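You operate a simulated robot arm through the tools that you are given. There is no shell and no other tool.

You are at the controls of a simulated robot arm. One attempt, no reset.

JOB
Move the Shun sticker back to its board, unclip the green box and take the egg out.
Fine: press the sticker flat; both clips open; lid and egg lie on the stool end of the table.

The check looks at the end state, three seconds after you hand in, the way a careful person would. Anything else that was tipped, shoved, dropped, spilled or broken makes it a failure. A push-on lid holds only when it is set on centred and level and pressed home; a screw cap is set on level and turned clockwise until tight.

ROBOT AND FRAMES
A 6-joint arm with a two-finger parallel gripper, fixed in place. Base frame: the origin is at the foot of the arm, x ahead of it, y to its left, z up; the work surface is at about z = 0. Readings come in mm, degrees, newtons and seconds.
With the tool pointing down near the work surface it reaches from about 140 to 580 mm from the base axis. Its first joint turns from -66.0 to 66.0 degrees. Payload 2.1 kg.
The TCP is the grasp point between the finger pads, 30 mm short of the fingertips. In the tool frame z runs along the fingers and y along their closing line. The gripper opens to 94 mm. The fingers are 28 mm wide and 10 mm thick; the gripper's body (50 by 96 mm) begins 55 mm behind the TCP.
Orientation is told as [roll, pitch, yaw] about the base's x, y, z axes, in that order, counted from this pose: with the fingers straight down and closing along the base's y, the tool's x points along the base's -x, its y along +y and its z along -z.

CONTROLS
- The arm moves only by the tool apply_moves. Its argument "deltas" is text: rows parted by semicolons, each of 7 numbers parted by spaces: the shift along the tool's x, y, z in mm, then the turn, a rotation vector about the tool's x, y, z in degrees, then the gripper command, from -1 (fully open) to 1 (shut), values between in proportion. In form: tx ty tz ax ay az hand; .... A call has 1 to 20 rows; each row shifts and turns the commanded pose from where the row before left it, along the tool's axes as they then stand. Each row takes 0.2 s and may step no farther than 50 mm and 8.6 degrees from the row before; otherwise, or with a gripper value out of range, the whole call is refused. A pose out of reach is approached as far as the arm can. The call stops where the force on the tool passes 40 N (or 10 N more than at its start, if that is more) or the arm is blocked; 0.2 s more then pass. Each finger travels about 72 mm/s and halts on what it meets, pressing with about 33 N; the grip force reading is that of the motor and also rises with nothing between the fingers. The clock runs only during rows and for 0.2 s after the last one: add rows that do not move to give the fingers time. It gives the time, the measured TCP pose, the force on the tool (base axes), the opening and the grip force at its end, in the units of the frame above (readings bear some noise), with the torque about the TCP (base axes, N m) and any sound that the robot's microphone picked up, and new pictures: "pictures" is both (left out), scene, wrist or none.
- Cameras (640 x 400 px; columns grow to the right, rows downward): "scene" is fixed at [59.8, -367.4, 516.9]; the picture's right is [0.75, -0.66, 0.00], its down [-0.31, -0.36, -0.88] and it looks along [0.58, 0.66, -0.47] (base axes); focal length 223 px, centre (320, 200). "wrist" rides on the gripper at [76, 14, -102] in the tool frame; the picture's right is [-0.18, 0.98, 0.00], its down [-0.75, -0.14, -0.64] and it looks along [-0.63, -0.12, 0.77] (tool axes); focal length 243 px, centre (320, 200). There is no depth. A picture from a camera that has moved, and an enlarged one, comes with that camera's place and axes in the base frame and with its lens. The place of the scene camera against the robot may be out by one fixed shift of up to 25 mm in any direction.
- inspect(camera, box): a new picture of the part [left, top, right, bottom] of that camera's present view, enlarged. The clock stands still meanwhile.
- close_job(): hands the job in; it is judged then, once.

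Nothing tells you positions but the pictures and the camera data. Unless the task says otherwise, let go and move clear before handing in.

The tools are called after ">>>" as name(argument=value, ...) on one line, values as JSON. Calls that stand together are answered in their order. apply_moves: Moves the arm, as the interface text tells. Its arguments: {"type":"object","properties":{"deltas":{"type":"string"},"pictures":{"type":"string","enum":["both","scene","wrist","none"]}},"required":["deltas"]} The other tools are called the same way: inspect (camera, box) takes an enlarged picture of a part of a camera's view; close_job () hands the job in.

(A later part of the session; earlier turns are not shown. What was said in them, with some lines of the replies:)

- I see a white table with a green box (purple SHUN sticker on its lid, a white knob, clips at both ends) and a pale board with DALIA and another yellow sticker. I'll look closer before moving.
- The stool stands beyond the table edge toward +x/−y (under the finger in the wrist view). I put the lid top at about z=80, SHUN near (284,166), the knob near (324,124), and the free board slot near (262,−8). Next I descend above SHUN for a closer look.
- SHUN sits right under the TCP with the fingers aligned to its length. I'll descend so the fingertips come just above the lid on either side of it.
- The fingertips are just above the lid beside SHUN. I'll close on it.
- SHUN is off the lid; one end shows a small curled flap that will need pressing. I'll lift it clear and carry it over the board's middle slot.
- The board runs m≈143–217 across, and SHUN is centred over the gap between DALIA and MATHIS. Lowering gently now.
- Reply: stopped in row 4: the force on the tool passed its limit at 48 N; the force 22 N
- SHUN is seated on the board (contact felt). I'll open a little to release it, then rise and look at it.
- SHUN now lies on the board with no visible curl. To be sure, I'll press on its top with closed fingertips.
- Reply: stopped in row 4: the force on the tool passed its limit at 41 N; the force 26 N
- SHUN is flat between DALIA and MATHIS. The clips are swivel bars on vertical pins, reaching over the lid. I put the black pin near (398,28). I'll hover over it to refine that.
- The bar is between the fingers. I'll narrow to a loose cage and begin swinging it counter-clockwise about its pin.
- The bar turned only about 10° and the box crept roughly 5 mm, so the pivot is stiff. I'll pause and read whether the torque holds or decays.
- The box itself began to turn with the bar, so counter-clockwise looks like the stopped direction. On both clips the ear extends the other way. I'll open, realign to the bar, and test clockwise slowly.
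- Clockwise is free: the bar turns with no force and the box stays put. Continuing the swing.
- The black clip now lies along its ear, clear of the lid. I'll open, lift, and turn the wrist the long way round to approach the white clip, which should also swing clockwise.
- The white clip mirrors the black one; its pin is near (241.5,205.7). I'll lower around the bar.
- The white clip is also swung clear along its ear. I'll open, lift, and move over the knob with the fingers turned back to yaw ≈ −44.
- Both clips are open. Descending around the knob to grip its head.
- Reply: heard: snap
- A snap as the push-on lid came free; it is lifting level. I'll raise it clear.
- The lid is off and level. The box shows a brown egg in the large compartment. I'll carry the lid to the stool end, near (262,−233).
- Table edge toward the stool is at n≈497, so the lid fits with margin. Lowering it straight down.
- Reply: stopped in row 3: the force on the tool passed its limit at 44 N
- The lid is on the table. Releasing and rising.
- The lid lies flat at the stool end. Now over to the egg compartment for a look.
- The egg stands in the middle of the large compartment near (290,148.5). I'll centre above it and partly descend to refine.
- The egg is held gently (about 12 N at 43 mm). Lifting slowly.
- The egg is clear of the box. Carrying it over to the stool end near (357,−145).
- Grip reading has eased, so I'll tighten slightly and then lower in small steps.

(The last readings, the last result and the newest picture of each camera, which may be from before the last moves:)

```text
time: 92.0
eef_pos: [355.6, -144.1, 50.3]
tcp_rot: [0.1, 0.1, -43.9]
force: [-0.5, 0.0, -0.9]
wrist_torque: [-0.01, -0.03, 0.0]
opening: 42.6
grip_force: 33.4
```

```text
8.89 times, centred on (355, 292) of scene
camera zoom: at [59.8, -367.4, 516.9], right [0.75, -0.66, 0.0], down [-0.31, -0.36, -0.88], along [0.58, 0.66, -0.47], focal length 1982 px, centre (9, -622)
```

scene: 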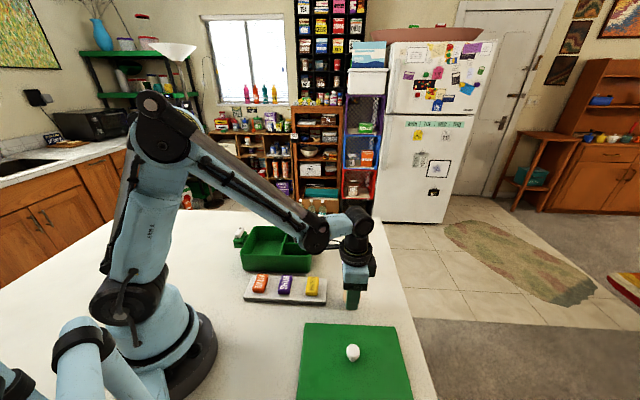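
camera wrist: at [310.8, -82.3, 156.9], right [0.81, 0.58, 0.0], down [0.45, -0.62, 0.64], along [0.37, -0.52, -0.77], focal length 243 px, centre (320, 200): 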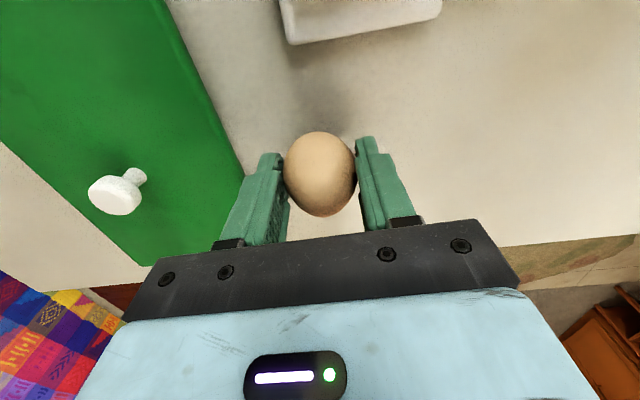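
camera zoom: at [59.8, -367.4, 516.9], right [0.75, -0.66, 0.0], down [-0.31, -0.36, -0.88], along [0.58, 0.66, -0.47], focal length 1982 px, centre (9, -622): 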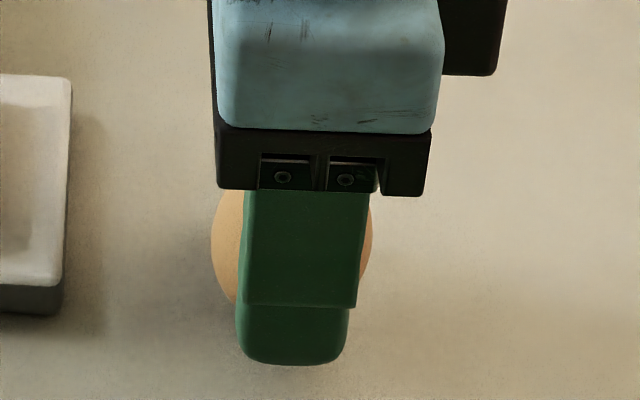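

>>> apply_moves(deltas="0 0 2 0 0 0 0.11; 0 0 2 0 0 0 0.11; 0 0 1 0 0 0 0.11; 0 0 1 0 0 0 0.11; 0 0 0 0 0 0 0.11", pictures="none")

>>> inspect(camera="scene", box=[330, 270, 380, 315])

```text
time: 93.2
eef_pos: [356.3, -145.4, 44.9]
tcp_rot: [0.0, 0.2, -43.8]
force: [-0.3, -0.5, -0.1]
wrist_torque: [0.02, 0.03, 0.01]
opening: 42.9
grip_force: 12.0
```

```text
8.89 times, centred on (355, 292) of scene
camera zoom: at [59.8, -367.4, 516.9], right [0.75, -0.66, 0.0], down [-0.31, -0.36, -0.88], along [0.58, 0.66, -0.47], focal length 1982 px, centre (9, -622)
```

zoom: 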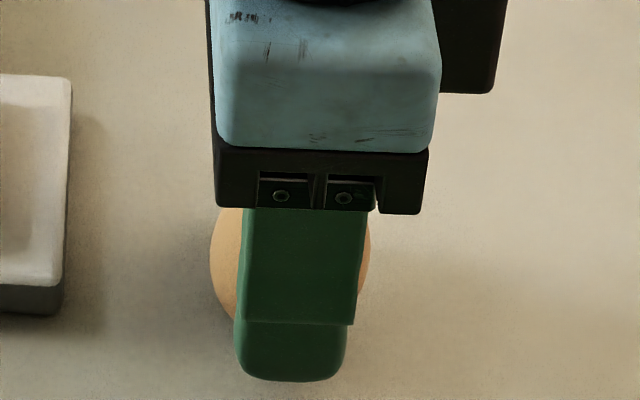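

>>> apply_moves(deltas="0 0 1 0 0 0 0.11; 0 0 1 0 0 0 0.11; 0 0 0 0 0 0 0.11", pictures="none")

>>> apply_moves(deltas="0 0 1 0 0 0 0.11; 0 0 0 0 0 0 0.11", pictures="none")

```text
time: 94.0
eef_pos: [356.7, -144.2, 43.5]
tcp_rot: [0.0, 0.1, -43.8]
force: [0.6, 0.2, -0.3]
wrist_torque: [-0.02, -0.02, 0.02]
opening: 43.0
grip_force: 12.4
```

```text
time: 94.6
eef_pos: [356.7, -146.1, 41.8]
tcp_rot: [0.1, 0.2, -43.8]
force: [-0.3, -0.6, -0.5]
wrist_torque: [0.01, 0.0, 0.0]
opening: 42.9
grip_force: 12.2
```

>>> apply_moves(deltas="0 0 1 0 0 0 0.11; 0 0 0 0 0 0 0.11", pictures="none")

>>> apply_moves(deltas="0 0 0.7 0 0 0 0.11; 0 0 0 0 0 0 0.11", pictures="none")

>>> apply_moves(deltas="0 0 0.7 0 0 0 0.11; 0 0 0 0 0 0 0.11", pictures="wrist")

>>> inspect(camera="scene", box=[330, 270, 380, 315])

```text
time: 95.2
eef_pos: [356.6, -145.6, 40.9]
tcp_rot: [0.1, 0.2, -43.8]
force: [0.7, -0.6, 0.8]
wrist_torque: [0.05, -0.04, -0.02]
opening: 42.9
grip_force: 12.2
```

```text
time: 95.8
eef_pos: [356.5, -146.6, 40.2]
tcp_rot: [0.0, 0.2, -43.7]
force: [0.4, -0.1, -0.1]
wrist_torque: [-0.02, 0.0, 0.0]
opening: 42.8
grip_force: 12.1
```

```text
time: 96.4
eef_pos: [356.9, -146.7, 39.0]
tcp_rot: [0.0, 0.2, -43.7]
force: [-0.2, -0.1, 1.4]
wrist_torque: [0.0, -0.02, 0.02]
opening: 42.4
grip_force: 12.6
camera wrist: at [311.0, -82.5, 141.5], right [0.81, 0.58, 0.0], down [0.45, -0.62, 0.64], along [0.37, -0.52, -0.77], focal length 243 px, centre (320, 200)
```

wrist: 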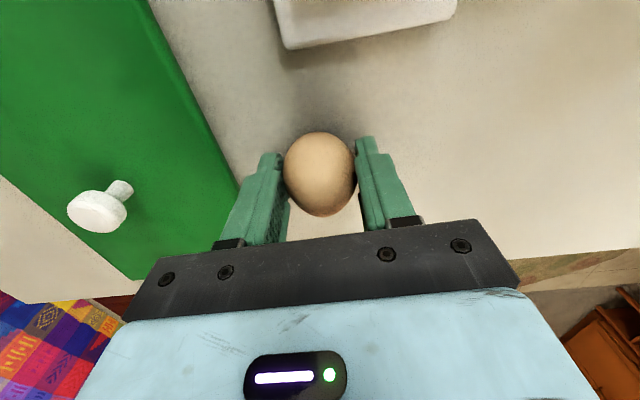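

```text
8.89 times, centred on (355, 292) of scene
camera zoom: at [59.8, -367.4, 516.9], right [0.75, -0.66, 0.0], down [-0.31, -0.36, -0.88], along [0.58, 0.66, -0.47], focal length 1982 px, centre (9, -622)
```

zoom: 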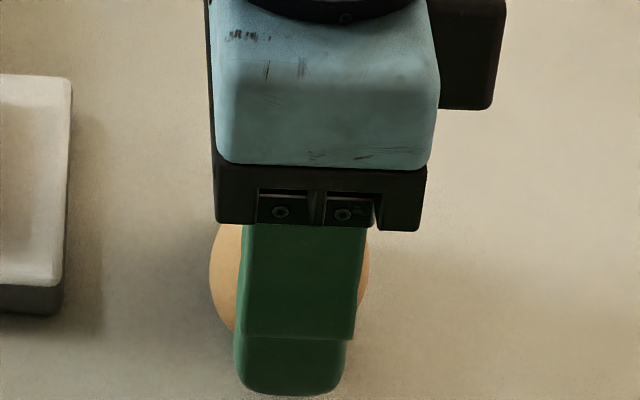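

>>> apply_moves(deltas="0 0 0.6 0 0 0 0.11; 0 0 0 0 0 0 0.11; 0 0 0 0 0 0 0.11", pictures="none")

```text
time: 97.2
eef_pos: [357.6, -146.0, 38.4]
tcp_rot: [0.0, 0.1, -43.8]
force: [-0.7, 0.0, -0.3]
wrist_torque: [0.02, 0.02, 0.01]
opening: 42.8
grip_force: 12.4
```

>>> apply_moves(deltas="0 0 0.7 0 0 0 0.11; 0 0 0 0 0 0 0.11", pictures="none")

>>> apply_moves(deltas="0 0 0.7 0 0 0 0.11; 0 0 0 0 0 0 0.11", pictures="none")

>>> apply_moves(deltas="0 0 0.7 0 0 0 0.11; 0 0 0 0 0 0 0.11", pictures="none")

```text
time: 97.8
eef_pos: [355.9, -146.4, 37.2]
tcp_rot: [0.0, 0.2, -43.8]
force: [1.2, 1.0, 1.7]
wrist_torque: [0.0, 0.01, 0.02]
opening: 42.7
grip_force: 12.2
```

```text
time: 98.4
eef_pos: [356.5, -145.7, 36.2]
tcp_rot: [0.1, 0.3, -43.8]
force: [-0.7, -0.1, 1.4]
wrist_torque: [0.04, -0.02, 0.03]
opening: 42.8
grip_force: 11.6
```

```text
time: 99.0
eef_pos: [356.1, -144.6, 37.0]
tcp_rot: [0.0, 0.3, -43.8]
force: [1.0, -1.2, 1.1]
wrist_torque: [-0.02, -0.01, 0.0]
opening: 42.9
grip_force: 12.1
```

>>> apply_moves(deltas="0 0 0 0 0 0 0.11; 0 0 0 0 0 0 0.11", pictures="wrist")

>>> inspect(camera="wrist", box=[240, 110, 400, 230])

>>> inspect(camera="scene", box=[330, 270, 380, 315])

```text
time: 99.6
eef_pos: [357.1, -145.3, 37.7]
tcp_rot: [-0.1, 0.1, -43.7]
force: [0.3, -0.6, 0.2]
wrist_torque: [0.0, -0.01, -0.01]
opening: 43.0
grip_force: 11.8
camera wrist: at [310.8, -82.6, 138.9], right [0.81, 0.58, 0.0], down [0.45, -0.62, 0.64], along [0.37, -0.52, -0.77], focal length 243 px, centre (320, 200)
```

wrist: 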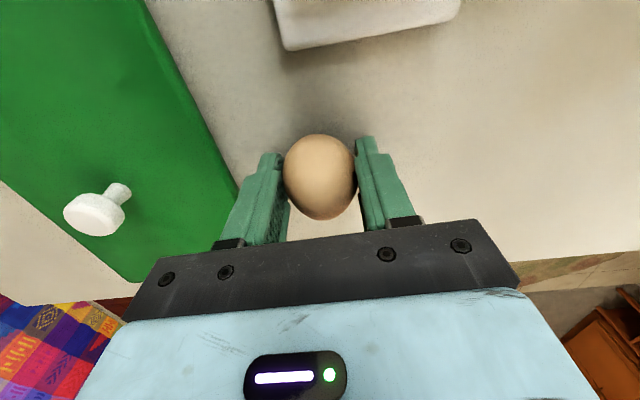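

```text
3.33 times, centred on (320, 170) of wrist
camera zoom: at [310.8, -82.6, 138.9], right [0.81, 0.58, 0.0], down [0.45, -0.62, 0.64], along [0.37, -0.52, -0.77], focal length 809 px, centre (320, 300)
```

zoom: 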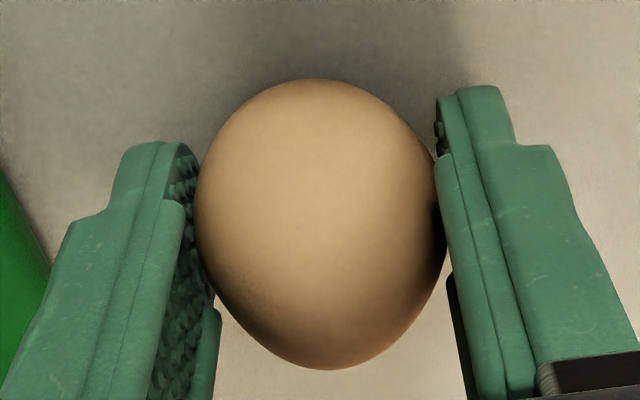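

```text
8.89 times, centred on (355, 292) of scene
camera zoom: at [59.8, -367.4, 516.9], right [0.75, -0.66, 0.0], down [-0.31, -0.36, -0.88], along [0.58, 0.66, -0.47], focal length 1982 px, centre (9, -622)
```

zoom: 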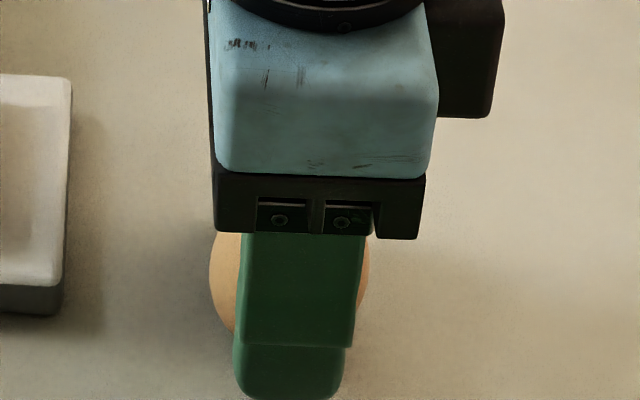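

The egg is touching the table (it has begun to slide up in the grip). I'll open in small steps and watch whether it stays put.

>>> apply_moves(deltas="0 0 0 0 0 0 0.09; 0 0 0 0 0 0 0.08; 0 0 0 0 0 0 0.07; 0 0 0 0 0 0 0.06; 0 0 0 0 0 0 0.05; 0 0 0 0 0 0 0.05; 0 0 0 0 0 0 0.05", pictures="wrist")

>>> inspect(camera="wrist", box=[240, 110, 400, 230])

>>> inspect(camera="scene", box=[330, 270, 380, 315])

```text
time: 101.2
eef_pos: [356.5, -145.0, 37.4]
tcp_rot: [0.0, 0.2, -43.7]
force: [-0.3, 0.0, 0.4]
wrist_torque: [0.01, 0.01, -0.03]
opening: 44.5
grip_force: 0.2
camera wrist: at [310.8, -82.6, 138.9], right [0.81, 0.58, 0.0], down [0.45, -0.62, 0.64], along [0.37, -0.52, -0.77], focal length 243 px, centre (320, 200)
```

wrist: 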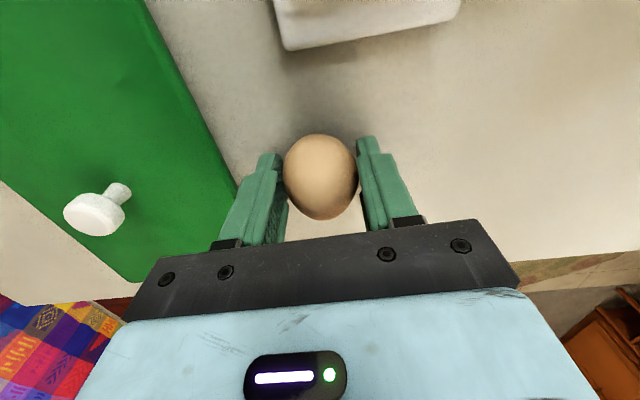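

```text
3.33 times, centred on (320, 170) of wrist
camera zoom: at [310.8, -82.6, 138.9], right [0.81, 0.58, 0.0], down [0.45, -0.62, 0.64], along [0.37, -0.52, -0.77], focal length 809 px, centre (320, 300)
```

zoom: 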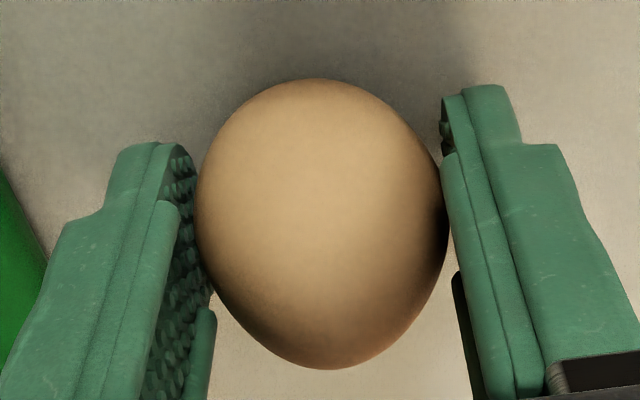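

```text
8.89 times, centred on (355, 292) of scene
camera zoom: at [59.8, -367.4, 516.9], right [0.75, -0.66, 0.0], down [-0.31, -0.36, -0.88], along [0.58, 0.66, -0.47], focal length 1982 px, centre (9, -622)
```

zoom: 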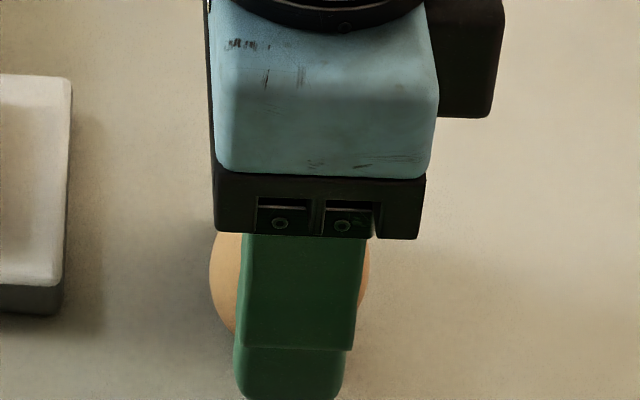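

>>> apply_moves(deltas="0 0 0 0 0 0 0.03; 0 0 0 0 0 0 0.01; 0 0 0 0 0 0 -0.01; 0 0 0 0 0 0 -0.03; 0 0 0 0 0 0 -0.05; 0 0 0 0 0 0 -0.05; 0 0 0 0 0 0 -0.05; 0 0 0 0 0 0 -0.05", pictures="wrist")

>>> inspect(camera="wrist", box=[240, 110, 400, 230])

```text
time: 103.0
eef_pos: [355.9, -144.9, 37.1]
tcp_rot: [0.0, 0.2, -43.8]
force: [0.2, 0.3, 0.1]
wrist_torque: [-0.02, 0.02, 0.03]
opening: 49.4
grip_force: 0.0
camera wrist: at [310.8, -82.6, 138.9], right [0.81, 0.58, 0.0], down [0.45, -0.62, 0.64], along [0.37, -0.52, -0.77], focal length 243 px, centre (320, 200)
```

wrist: 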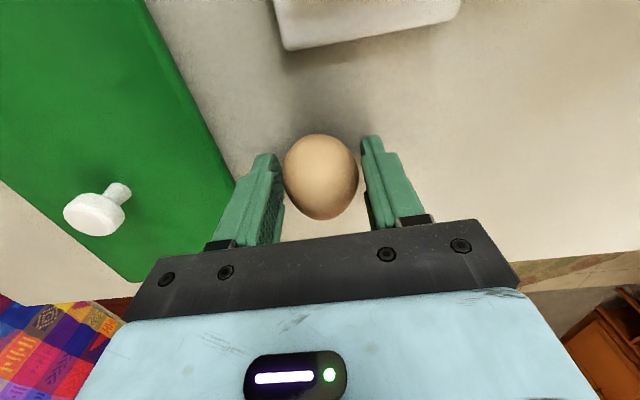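

```text
3.33 times, centred on (320, 170) of wrist
camera zoom: at [310.8, -82.6, 138.9], right [0.81, 0.58, 0.0], down [0.45, -0.62, 0.64], along [0.37, -0.52, -0.77], focal length 809 px, centre (320, 300)
```

zoom: 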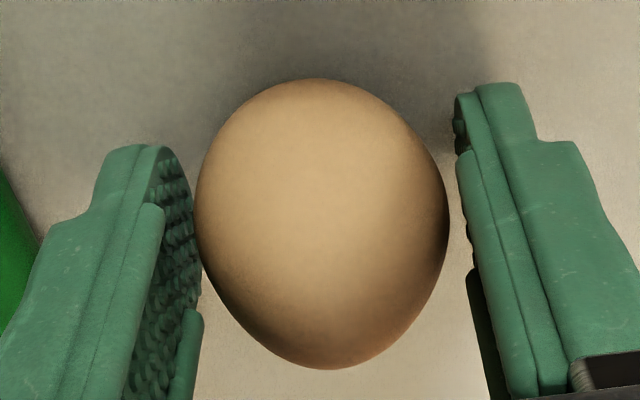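

The egg stands freely between the fingers. Opening wider and rising straight up.

>>> apply_moves(deltas="0 0 0 0 0 0 -0.15; 0 0 0 0 0 0 -0.3; 0 0 0 0 0 0 -0.45; 0 0 0 0 0 0 -0.5; 0 0 0 0 0 0 -0.5; 0 0 -5 0 0 0 -0.5; 0 0 -10 0 0 0 -0.5; 0 0 -20 0 0 0 -0.5; 0 0 -25 0 0 0 -0.5; 0 0 -30 0 0 0 -0.5; 0 0 -30 0 0 0 -0.5; 0 0 -30 0 0 0 -0.5; 0 0 0 0 0 0 -0.5", pictures="both")

>>> inspect(camera="scene", box=[220, 200, 440, 370])

>>> inspect(camera="wrist", box=[80, 0, 460, 220])

```text
time: 105.8
eef_pos: [355.4, -145.7, 186.0]
tcp_rot: [0.0, 0.3, -43.9]
force: [0.2, -0.5, -0.1]
wrist_torque: [0.04, 0.0, -0.02]
opening: 70.6
grip_force: 0.1
camera wrist: at [310.8, -83.4, 289.1], right [0.81, 0.58, 0.0], down [0.45, -0.62, 0.64], along [0.37, -0.52, -0.77], focal length 243 px, centre (320, 200)
```

scene: 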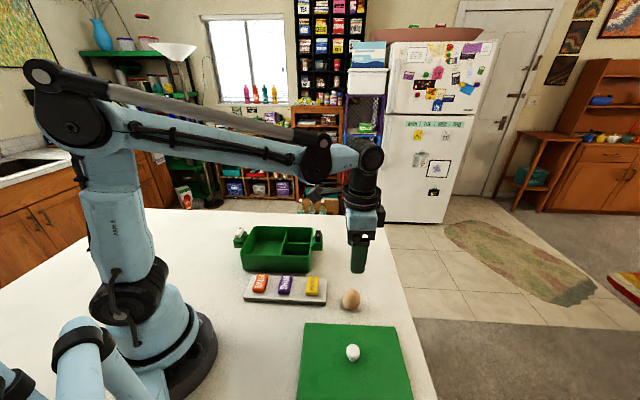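
wrist: 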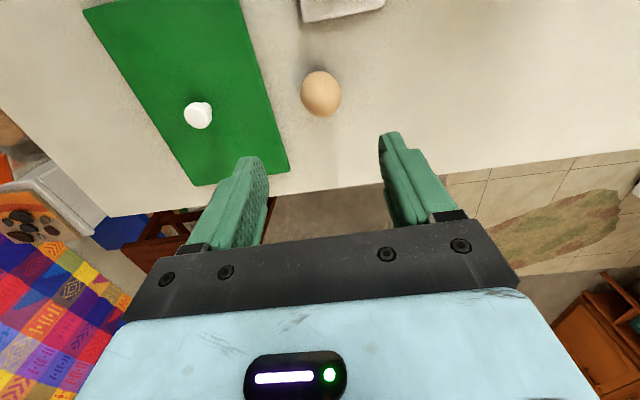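

```text
2.35 times, centred on (330, 285) of scene
camera zoom: at [59.8, -367.4, 516.9], right [0.75, -0.66, 0.0], down [-0.31, -0.36, -0.88], along [0.58, 0.66, -0.47], focal length 525 px, centre (296, 0)
```

zoom: 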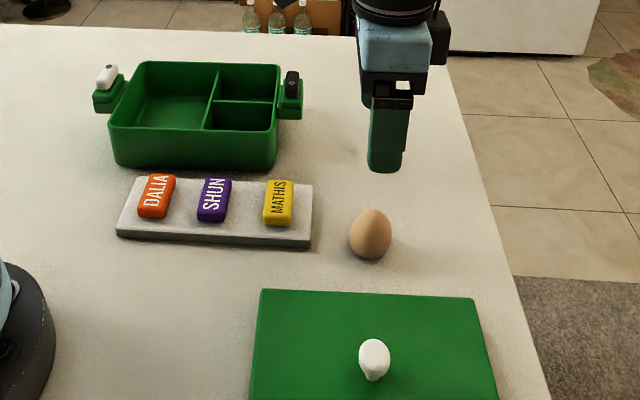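

```text
1.68 times, centred on (270, 110) of wrist
camera zoom: at [310.8, -83.4, 289.1], right [0.81, 0.58, 0.0], down [0.45, -0.62, 0.64], along [0.37, -0.52, -0.77], focal length 409 px, centre (404, 352)
```

zoom: 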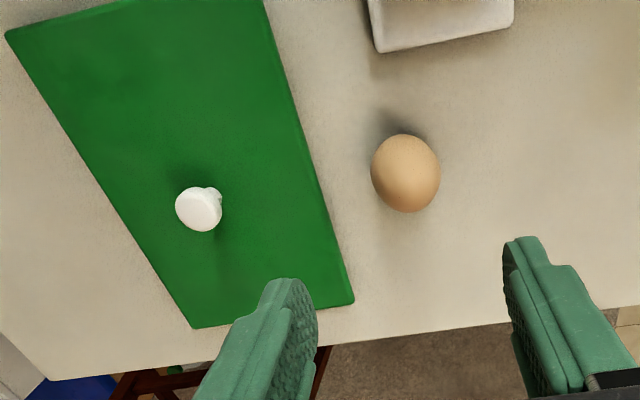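

SHUN, clips, lid and egg are all in place and the egg stands steady. Early on I nudged the box by several mm, so I'll measure it from above to decide whether to ease it back.

>>> apply_moves(deltas="0 0 -30 0 0 0 -0.5; 0 0 -31 0 0 0 -0.5; 23.4 13.95 0 0 0 0 -0.5; 23.4 13.95 0 0 0 0 -0.5; 23.4 13.95 0 0 0 0 -0.5; 23.4 13.95 0 0 0 0 -0.5; 23.4 13.95 0 0 0 0 0; 23.4 13.95 0 0 0 0 0; 23.4 13.95 0 0 0 0 0; 23.4 13.95 0 0 0 0 0; 23.4 13.95 0 0 0 0 0.5; 23.4 13.95 0 0 0 0 0.5; 23.4 13.95 0 0 0 0 1; 23.4 13.95 0 0 0 0 1; 0 0 0 0 0 0 1; 0 0 0 0 0 0 1", pictures="both")

>>> inspect(camera="wrist", box=[180, 0, 460, 190])

>>> inspect(camera="scene", box=[220, 200, 350, 320])

```text
time: 109.2
eef_pos: [271.0, 170.1, 248.0]
tcp_rot: [0.1, 0.1, -43.8]
force: [-0.3, -0.8, -0.6]
wrist_torque: [0.02, -0.03, -0.05]
opening: 0.3
grip_force: 32.2
camera wrist: at [224.9, 232.5, 350.4], right [0.81, 0.58, 0.0], down [0.45, -0.62, 0.64], along [0.37, -0.52, -0.77], focal length 243 px, centre (320, 200)
```

scene: 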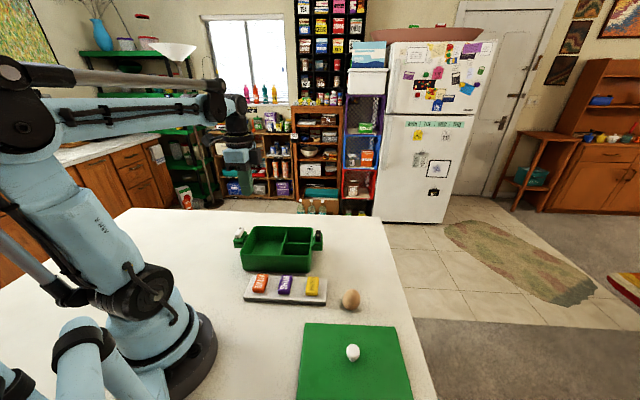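
wrist: 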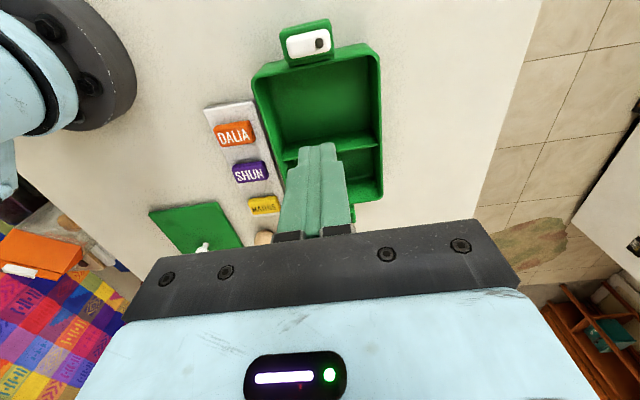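

```text
2.11 times, centred on (320, 95) of wrist
camera zoom: at [224.9, 232.5, 350.4], right [0.81, 0.58, 0.0], down [0.45, -0.62, 0.64], along [0.37, -0.52, -0.77], focal length 511 px, centre (320, 421)
```

zoom: 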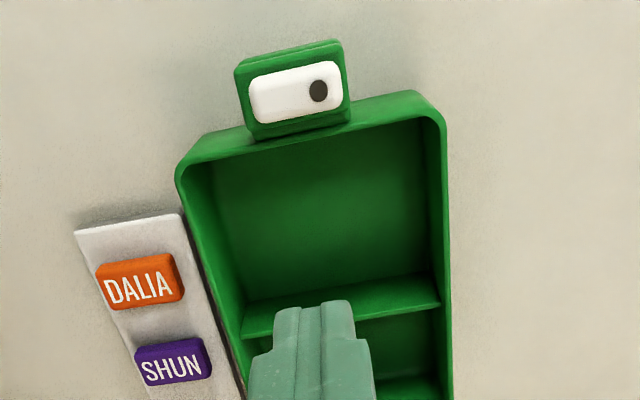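

```text
3.33 times, centred on (285, 260) of scene
camera zoom: at [59.8, -367.4, 516.9], right [0.75, -0.66, 0.0], down [-0.31, -0.36, -0.88], along [0.58, 0.66, -0.47], focal length 743 px, centre (437, 0)
```

zoom: 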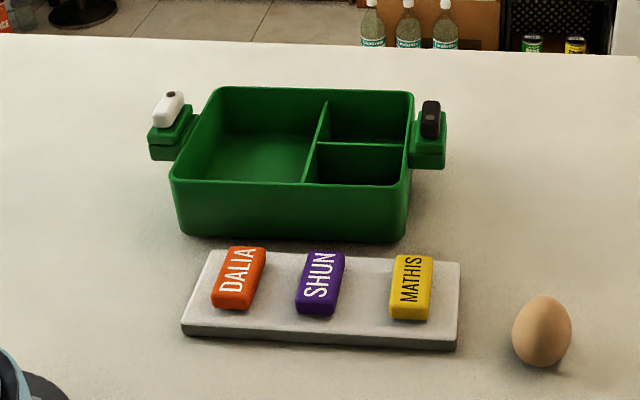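

The box sits about 10 mm off its original place, turned ~2.4°. I'll ease it back with a slow push on its near wall, with the fingertips above the board and stickers. First I line up over the gap.

>>> apply_moves(deltas="-14.5 -24.1 0 0 0 0 1; -14.5 -24.1 0 0 0 0 1; -14.5 -24.1 0 0 0 0 1; -14.6 -24 0 0 0 0 1; 0 0 0 0 0 2.6 1; 0 0 30 0 0 0 1; 0 0 30 0 0 0 1; 0 0 30 0 0 0 1; 0 0 0 0 0 0 1; 0 0 0 0 0 0 1", pictures="both")

>>> inspect(camera="wrist", box=[220, 40, 500, 220])

>>> inspect(camera="scene", box=[220, 200, 350, 320])

```text
time: 111.4
eef_pos: [244.7, 60.4, 157.7]
tcp_rot: [0.0, 0.2, -46.4]
force: [-0.5, -1.1, -0.1]
wrist_torque: [0.02, -0.04, 0.03]
opening: 0.2
grip_force: 32.8
camera wrist: at [202.4, 124.6, 260.8], right [0.84, 0.54, 0.0], down [0.42, -0.64, 0.64], along [0.35, -0.54, -0.77], focal length 243 px, centre (320, 200)
```

scene: 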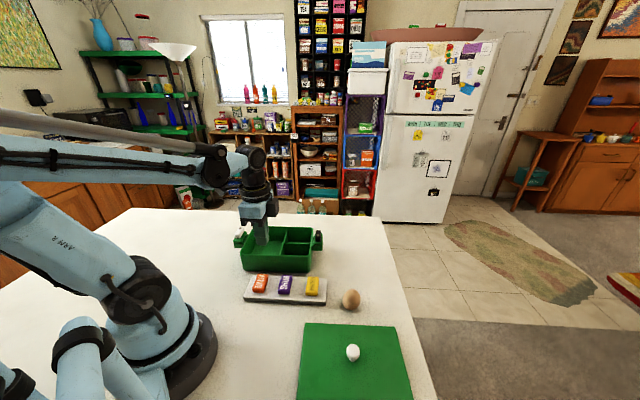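
wrist: 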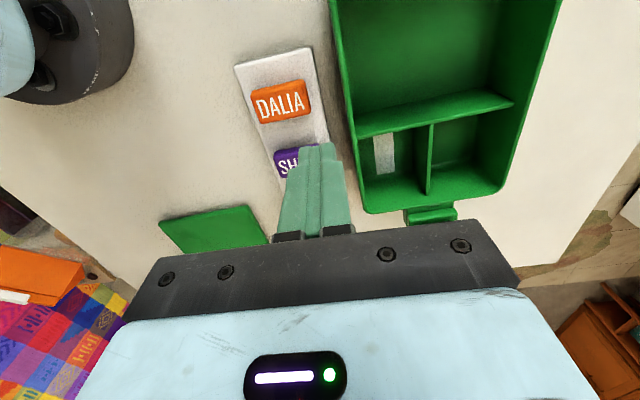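

```text
2.22 times, centred on (360, 130) of wrist
camera zoom: at [202.4, 124.6, 260.8], right [0.84, 0.54, 0.0], down [0.42, -0.64, 0.64], along [0.35, -0.54, -0.77], focal length 539 px, centre (231, 356)
```

zoom: 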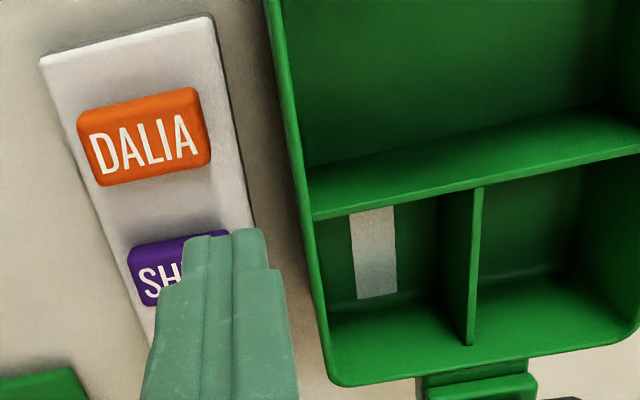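

```text
3.33 times, centred on (285, 260) of scene
camera zoom: at [59.8, -367.4, 516.9], right [0.75, -0.66, 0.0], down [-0.31, -0.36, -0.88], along [0.58, 0.66, -0.47], focal length 743 px, centre (437, 0)
```

zoom: 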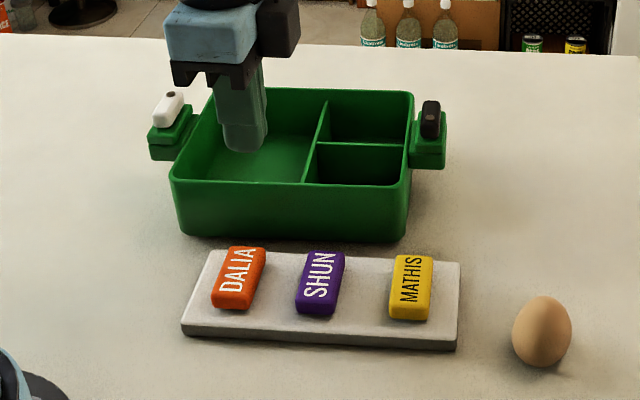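

>>> apply_moves(deltas="0 0 30 0 0 0 1; 0 0 30 0 0 0 1; 0 0 20 0 0 0 1; 0 0 6 0 0 0 1; 0 0 0 0 0 0 1; 0 3 0 0 0 0 1; 0 3 0 0 0 0 1; 0 2 0 0 0 0 1; 0 0 0 0 0 0 1", pictures="both")

>>> inspect(camera="wrist", box=[220, 40, 500, 220])

>>> inspect(camera="scene", box=[220, 200, 350, 320])

```text
time: 113.4
eef_pos: [249.2, 65.0, 71.3]
tcp_rot: [0.0, 0.1, -46.5]
force: [-0.7, 0.3, 0.3]
wrist_torque: [0.0, -0.02, 0.02]
opening: 0.2
grip_force: 33.1
camera wrist: at [207.9, 129.8, 174.3], right [0.84, 0.54, 0.0], down [0.42, -0.64, 0.64], along [0.35, -0.54, -0.77], focal length 243 px, centre (320, 200)
```

scene: 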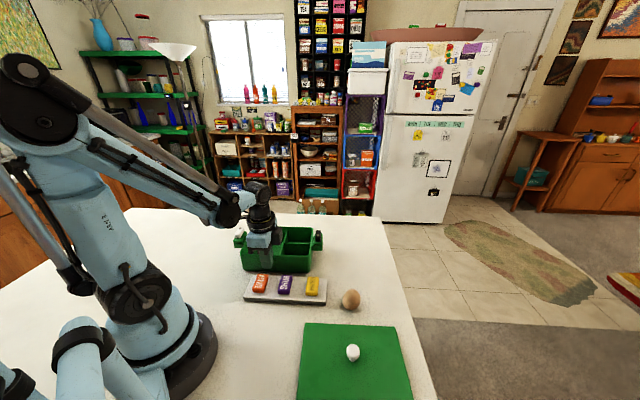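
wrist: 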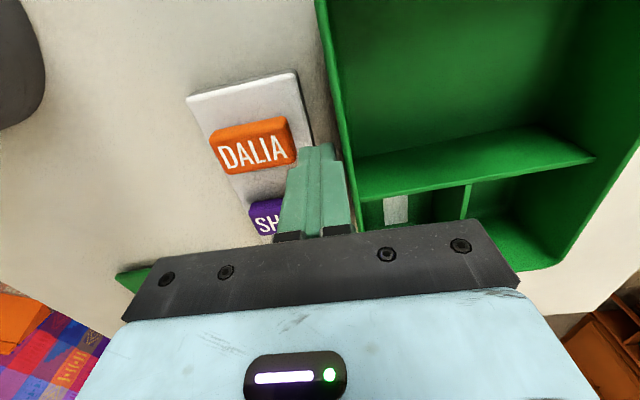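

```text
2.22 times, centred on (360, 130) of wrist
camera zoom: at [207.9, 129.8, 174.3], right [0.84, 0.54, 0.0], down [0.42, -0.64, 0.64], along [0.35, -0.54, -0.77], focal length 539 px, centre (231, 356)
```

zoom: 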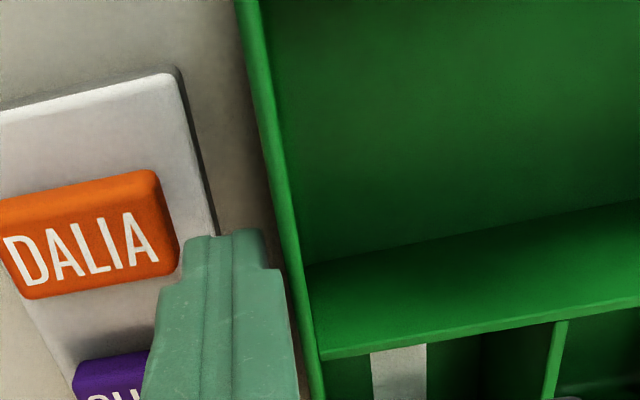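

```text
3.33 times, centred on (285, 260) of scene
camera zoom: at [59.8, -367.4, 516.9], right [0.75, -0.66, 0.0], down [-0.31, -0.36, -0.88], along [0.58, 0.66, -0.47], focal length 743 px, centre (437, 0)
```

zoom: 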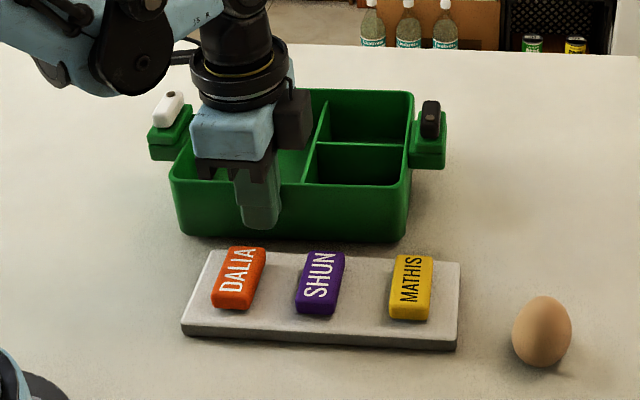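

>>> apply_moves(deltas="0 1 0 0 0 0 1; 0 1 0 0 0 0 1; 0 1 0 0 0 0 1; 0 1 0 0 0 0 1; 0 1 0 0 0 0 1; 0 1 0 0 0 0 1; 0 1 0 0 0 0 1; 0 0 0 0 0 0 1", pictures="wrist")

>>> inspect(camera="scene", box=[220, 200, 350, 320])

```text
time: 115.2
eef_pos: [255.1, 70.0, 72.1]
tcp_rot: [0.0, 0.2, -46.4]
force: [-1.2, -1.7, -0.9]
wrist_torque: [-0.04, 0.02, 0.02]
opening: 0.0
grip_force: 32.4
camera wrist: at [212.9, 134.9, 174.4], right [0.84, 0.54, 0.0], down [0.42, -0.64, 0.64], along [0.35, -0.54, -0.77], focal length 243 px, centre (320, 200)
```

wrist: 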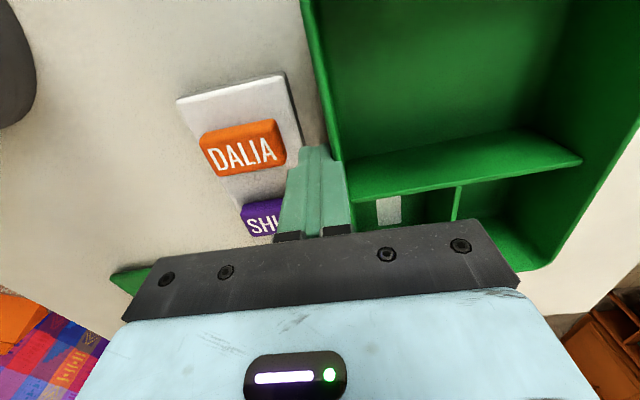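

```text
3.33 times, centred on (285, 260) of scene
camera zoom: at [59.8, -367.4, 516.9], right [0.75, -0.66, 0.0], down [-0.31, -0.36, -0.88], along [0.58, 0.66, -0.47], focal length 743 px, centre (437, 0)
```

zoom: 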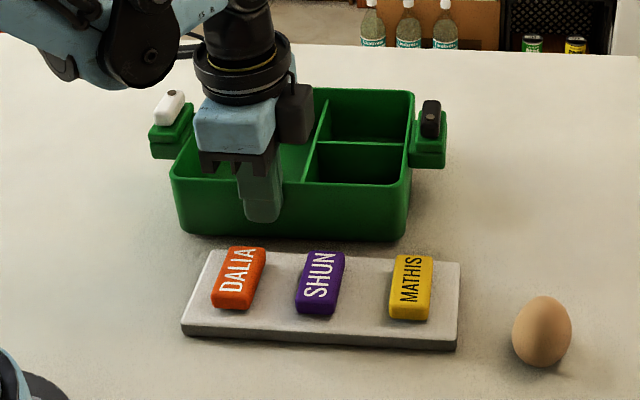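

Contact with about 2 N, sliding easily. Continuing slowly.

>>> apply_moves(deltas="0 1 0 0 0 0 1; 0 1 0 0 0 0 1; 0 1 0 0 0 0 1; 0 1 0 0 0 0 1; 0 1 0 0 0 0 1; 0 0 0 0 0 0 1", pictures="wrist")

>>> inspect(camera="scene", box=[220, 200, 350, 320])

>>> inspect(camera="wrist", box=[220, 0, 600, 240])

```text
time: 116.6
eef_pos: [259.0, 73.9, 71.0]
tcp_rot: [-0.1, 0.1, -46.4]
force: [-1.5, -1.4, 0.0]
wrist_torque: [-0.01, 0.01, 0.05]
opening: 0.0
grip_force: 33.3
camera wrist: at [216.7, 138.5, 174.4], right [0.84, 0.54, 0.0], down [0.42, -0.64, 0.64], along [0.35, -0.54, -0.77], focal length 243 px, centre (320, 200)
```

wrist: 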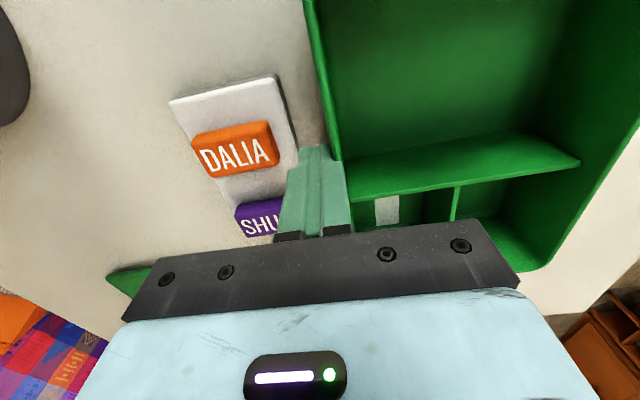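

```text
3.33 times, centred on (285, 260) of scene
camera zoom: at [59.8, -367.4, 516.9], right [0.75, -0.66, 0.0], down [-0.31, -0.36, -0.88], along [0.58, 0.66, -0.47], focal length 743 px, centre (437, 0)
```

zoom: 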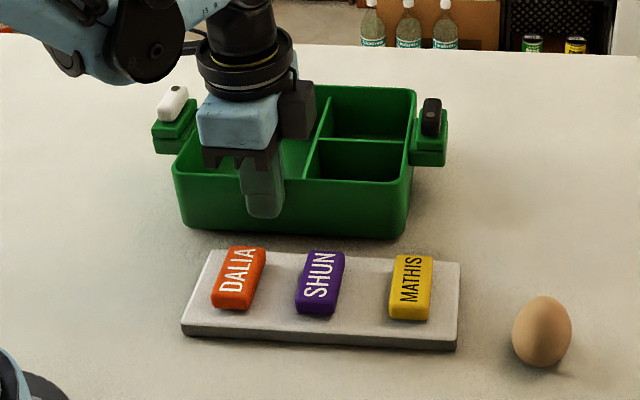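

```text
1.67 times, centred on (410, 120) of wrist
camera zoom: at [216.7, 138.5, 174.4], right [0.84, 0.54, 0.0], down [0.42, -0.64, 0.64], along [0.35, -0.54, -0.77], focal length 404 px, centre (170, 333)
```

zoom: 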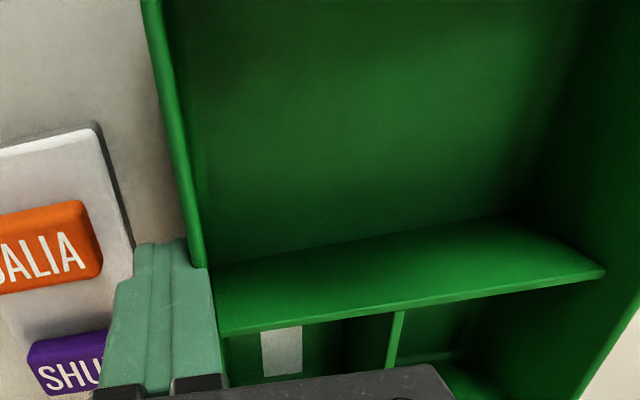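

>>> apply_moves(deltas="0 -3 0 0 0 0 1; 0 -7 0 0 0 0 1; 0 0 -30 0 0 0 1; 0 0 -45 0 0 0 1; 0 0 -45 0 0 0 1; 0 0 -45 0 0 0 1; 30 20 0 0 0 0 1; 30 20 0 0 0 0 1; 20 20 0 0 0 0 1; 0 0 0 0 0 0 1; 0 0 0 0 0 0 1", pictures="both")

>>> inspect(camera="wrist", box=[200, 0, 480, 190])

>>> inspect(camera="scene", box=[220, 200, 350, 320])

```text
time: 119.0
eef_pos: [241.0, 164.7, 237.5]
tcp_rot: [0.0, 0.2, -46.4]
force: [0.0, -0.9, -0.3]
wrist_torque: [-0.01, 0.02, -0.04]
opening: 0.0
grip_force: 33.1
camera wrist: at [198.5, 230.1, 339.9], right [0.84, 0.54, 0.0], down [0.42, -0.64, 0.64], along [0.35, -0.54, -0.77], focal length 243 px, centre (320, 200)
```

scene: 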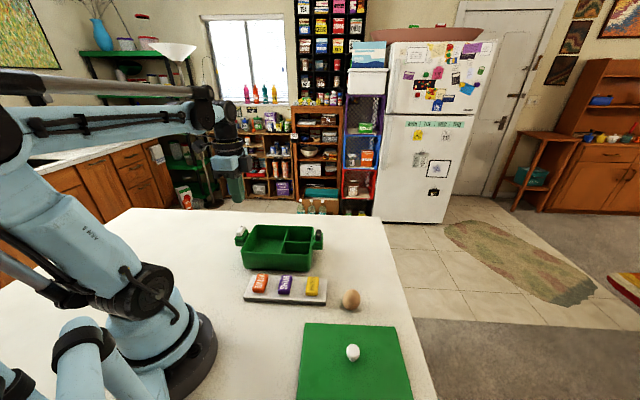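
wrist: 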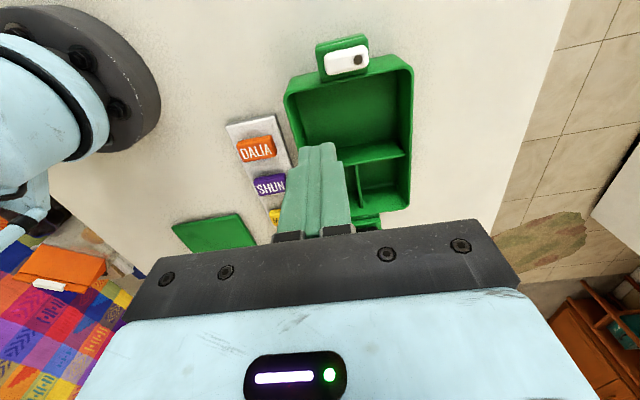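

```text
2.11 times, centred on (340, 95) of wrist
camera zoom: at [198.5, 230.1, 339.9], right [0.84, 0.54, 0.0], down [0.42, -0.64, 0.64], along [0.35, -0.54, -0.77], focal length 511 px, centre (278, 421)
```

zoom: 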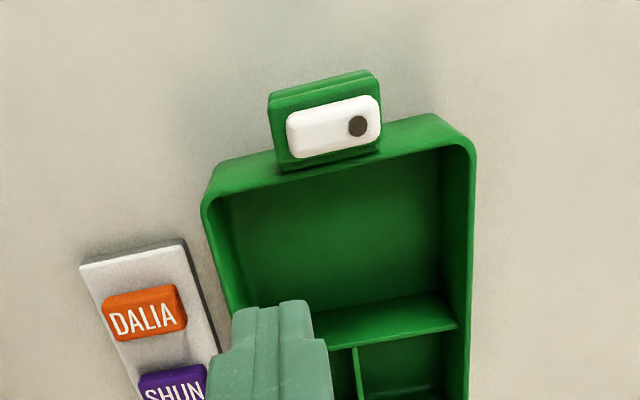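

```text
3.33 times, centred on (285, 260) of scene
camera zoom: at [59.8, -367.4, 516.9], right [0.75, -0.66, 0.0], down [-0.31, -0.36, -0.88], along [0.58, 0.66, -0.47], focal length 743 px, centre (437, 0)
```

zoom: 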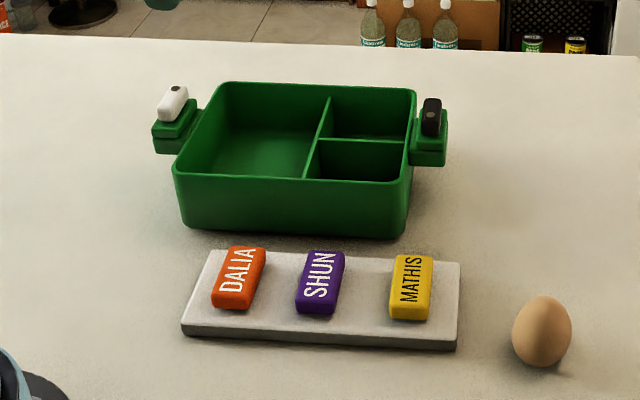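

The box is now within a few mm of where it began, with both clips still open. I'll raise the arm clear and do a final check of everything.

>>> apply_moves(deltas="0 0 -40 0 0 0 1; 0 0 -45 0 0 0 0.5; 0 0 -45 0 0 0 0; 0 0 -45 0 0 0 0; 0 0 -25 0 0 0 0; 0 0 0 0 0 0 0; 0 0 0 0 0 0 0; 0 0 0 0 0 0 0", pictures="both")

>>> inspect(camera="scene", box=[220, 210, 440, 400])

>>> inspect(camera="scene", box=[240, 255, 330, 310])

>>> inspect(camera="scene", box=[330, 275, 380, 320])

>>> inspect(camera="wrist", box=[180, 0, 440, 200])

```text
time: 120.8
eef_pos: [240.4, 166.2, 438.0]
tcp_rot: [0.0, 0.2, -46.4]
force: [0.6, 0.2, -1.1]
wrist_torque: [-0.01, 0.03, -0.01]
opening: 46.8
grip_force: 0.0
camera wrist: at [197.8, 230.3, 540.3], right [0.84, 0.54, 0.0], down [0.42, -0.64, 0.64], along [0.35, -0.54, -0.77], focal length 243 px, centre (320, 200)
```

scene: 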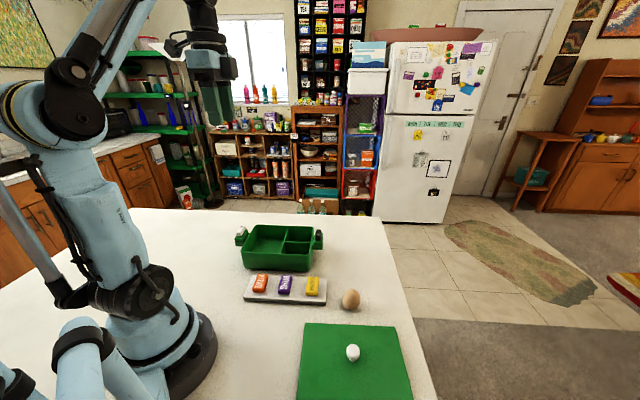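
wrist: 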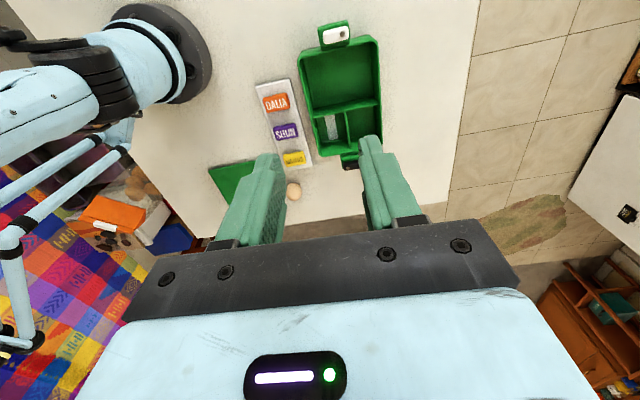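

```text
2.11 times, centred on (330, 305) of scene
camera zoom: at [59.8, -367.4, 516.9], right [0.75, -0.66, 0.0], down [-0.31, -0.36, -0.88], along [0.58, 0.66, -0.47], focal length 470 px, centre (299, -21)
```

zoom: 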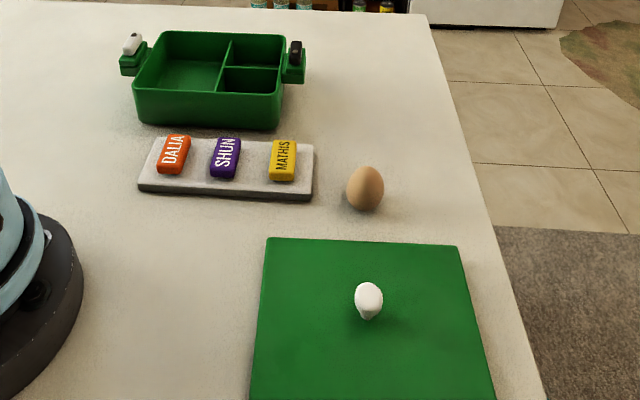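

```text
7.11 times, centred on (285, 282) of scene
camera zoom: at [59.8, -367.4, 516.9], right [0.75, -0.66, 0.0], down [-0.31, -0.36, -0.88], along [0.58, 0.66, -0.47], focal length 1586 px, centre (569, -387)
```

zoom: 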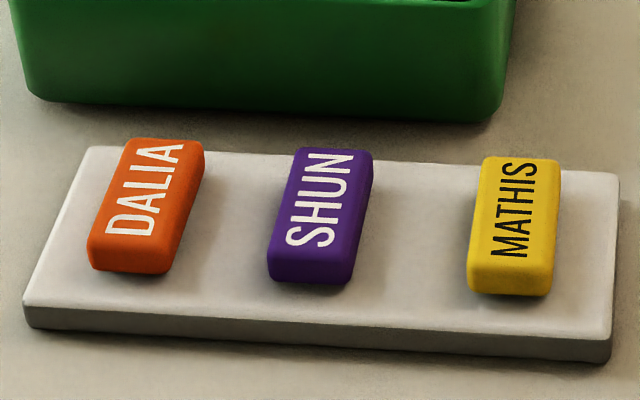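

```text
8.89 times, centred on (355, 298) of scene
camera zoom: at [59.8, -367.4, 516.9], right [0.75, -0.66, 0.0], down [-0.31, -0.36, -0.88], along [0.58, 0.66, -0.47], focal length 1982 px, centre (9, -667)
```

zoom: 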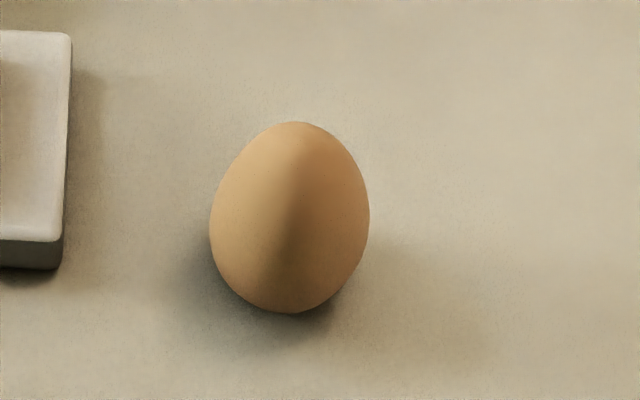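

```text
2.00 times, centred on (310, 100) of wrist
camera zoom: at [197.8, 230.3, 540.3], right [0.84, 0.54, 0.0], down [0.42, -0.64, 0.64], along [0.35, -0.54, -0.77], focal length 485 px, centre (340, 400)
```

zoom: 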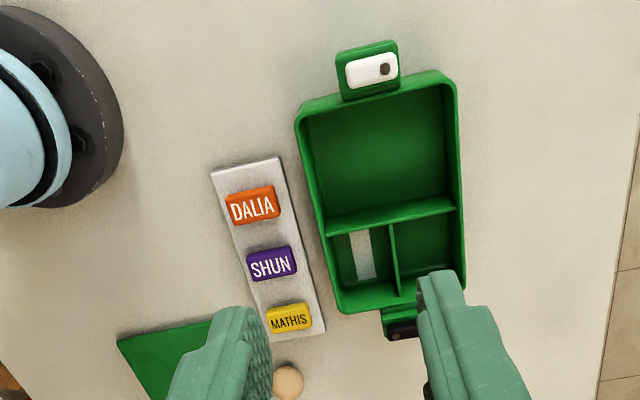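

SHUN sits flat on its board between DALIA and MATHIS, and both clips are swung clear. The lid and the unbroken egg rest steadily at the stool end. The box is within a few mm of its starting place and the arm is clear, so I'm handing in.

>>> close_job()

```text
The job is handed in.
```

I've handed the job in. I don't know the result of the check yet.

- **Sticker:** SHUN is back on its board between DALIA and MATHIS. One end curled up when I lifted it, so I pressed it down on the board at about 40 N, and it now looks flat.
- **Clips:** Both the black and the white clip are swung fully clear of the lid.
- **Lid:** It lies flat at the stool end, about 50 mm in from the table edge.
- **Egg:** It is out of the box and looks unbroken. It is standing upright at the stool end rather than on its side, and it had not moved in the 15 seconds or so before I handed in.

**Box moved:** I first turned the black clip the wrong way, which moved the green box about 10 mm (up to 16 mm at one end). I pushed it most of the way back. It is now about 3 mm off at the centre and about 6 mm at the white-clip end. Nothing else was moved or tipped that I could see.
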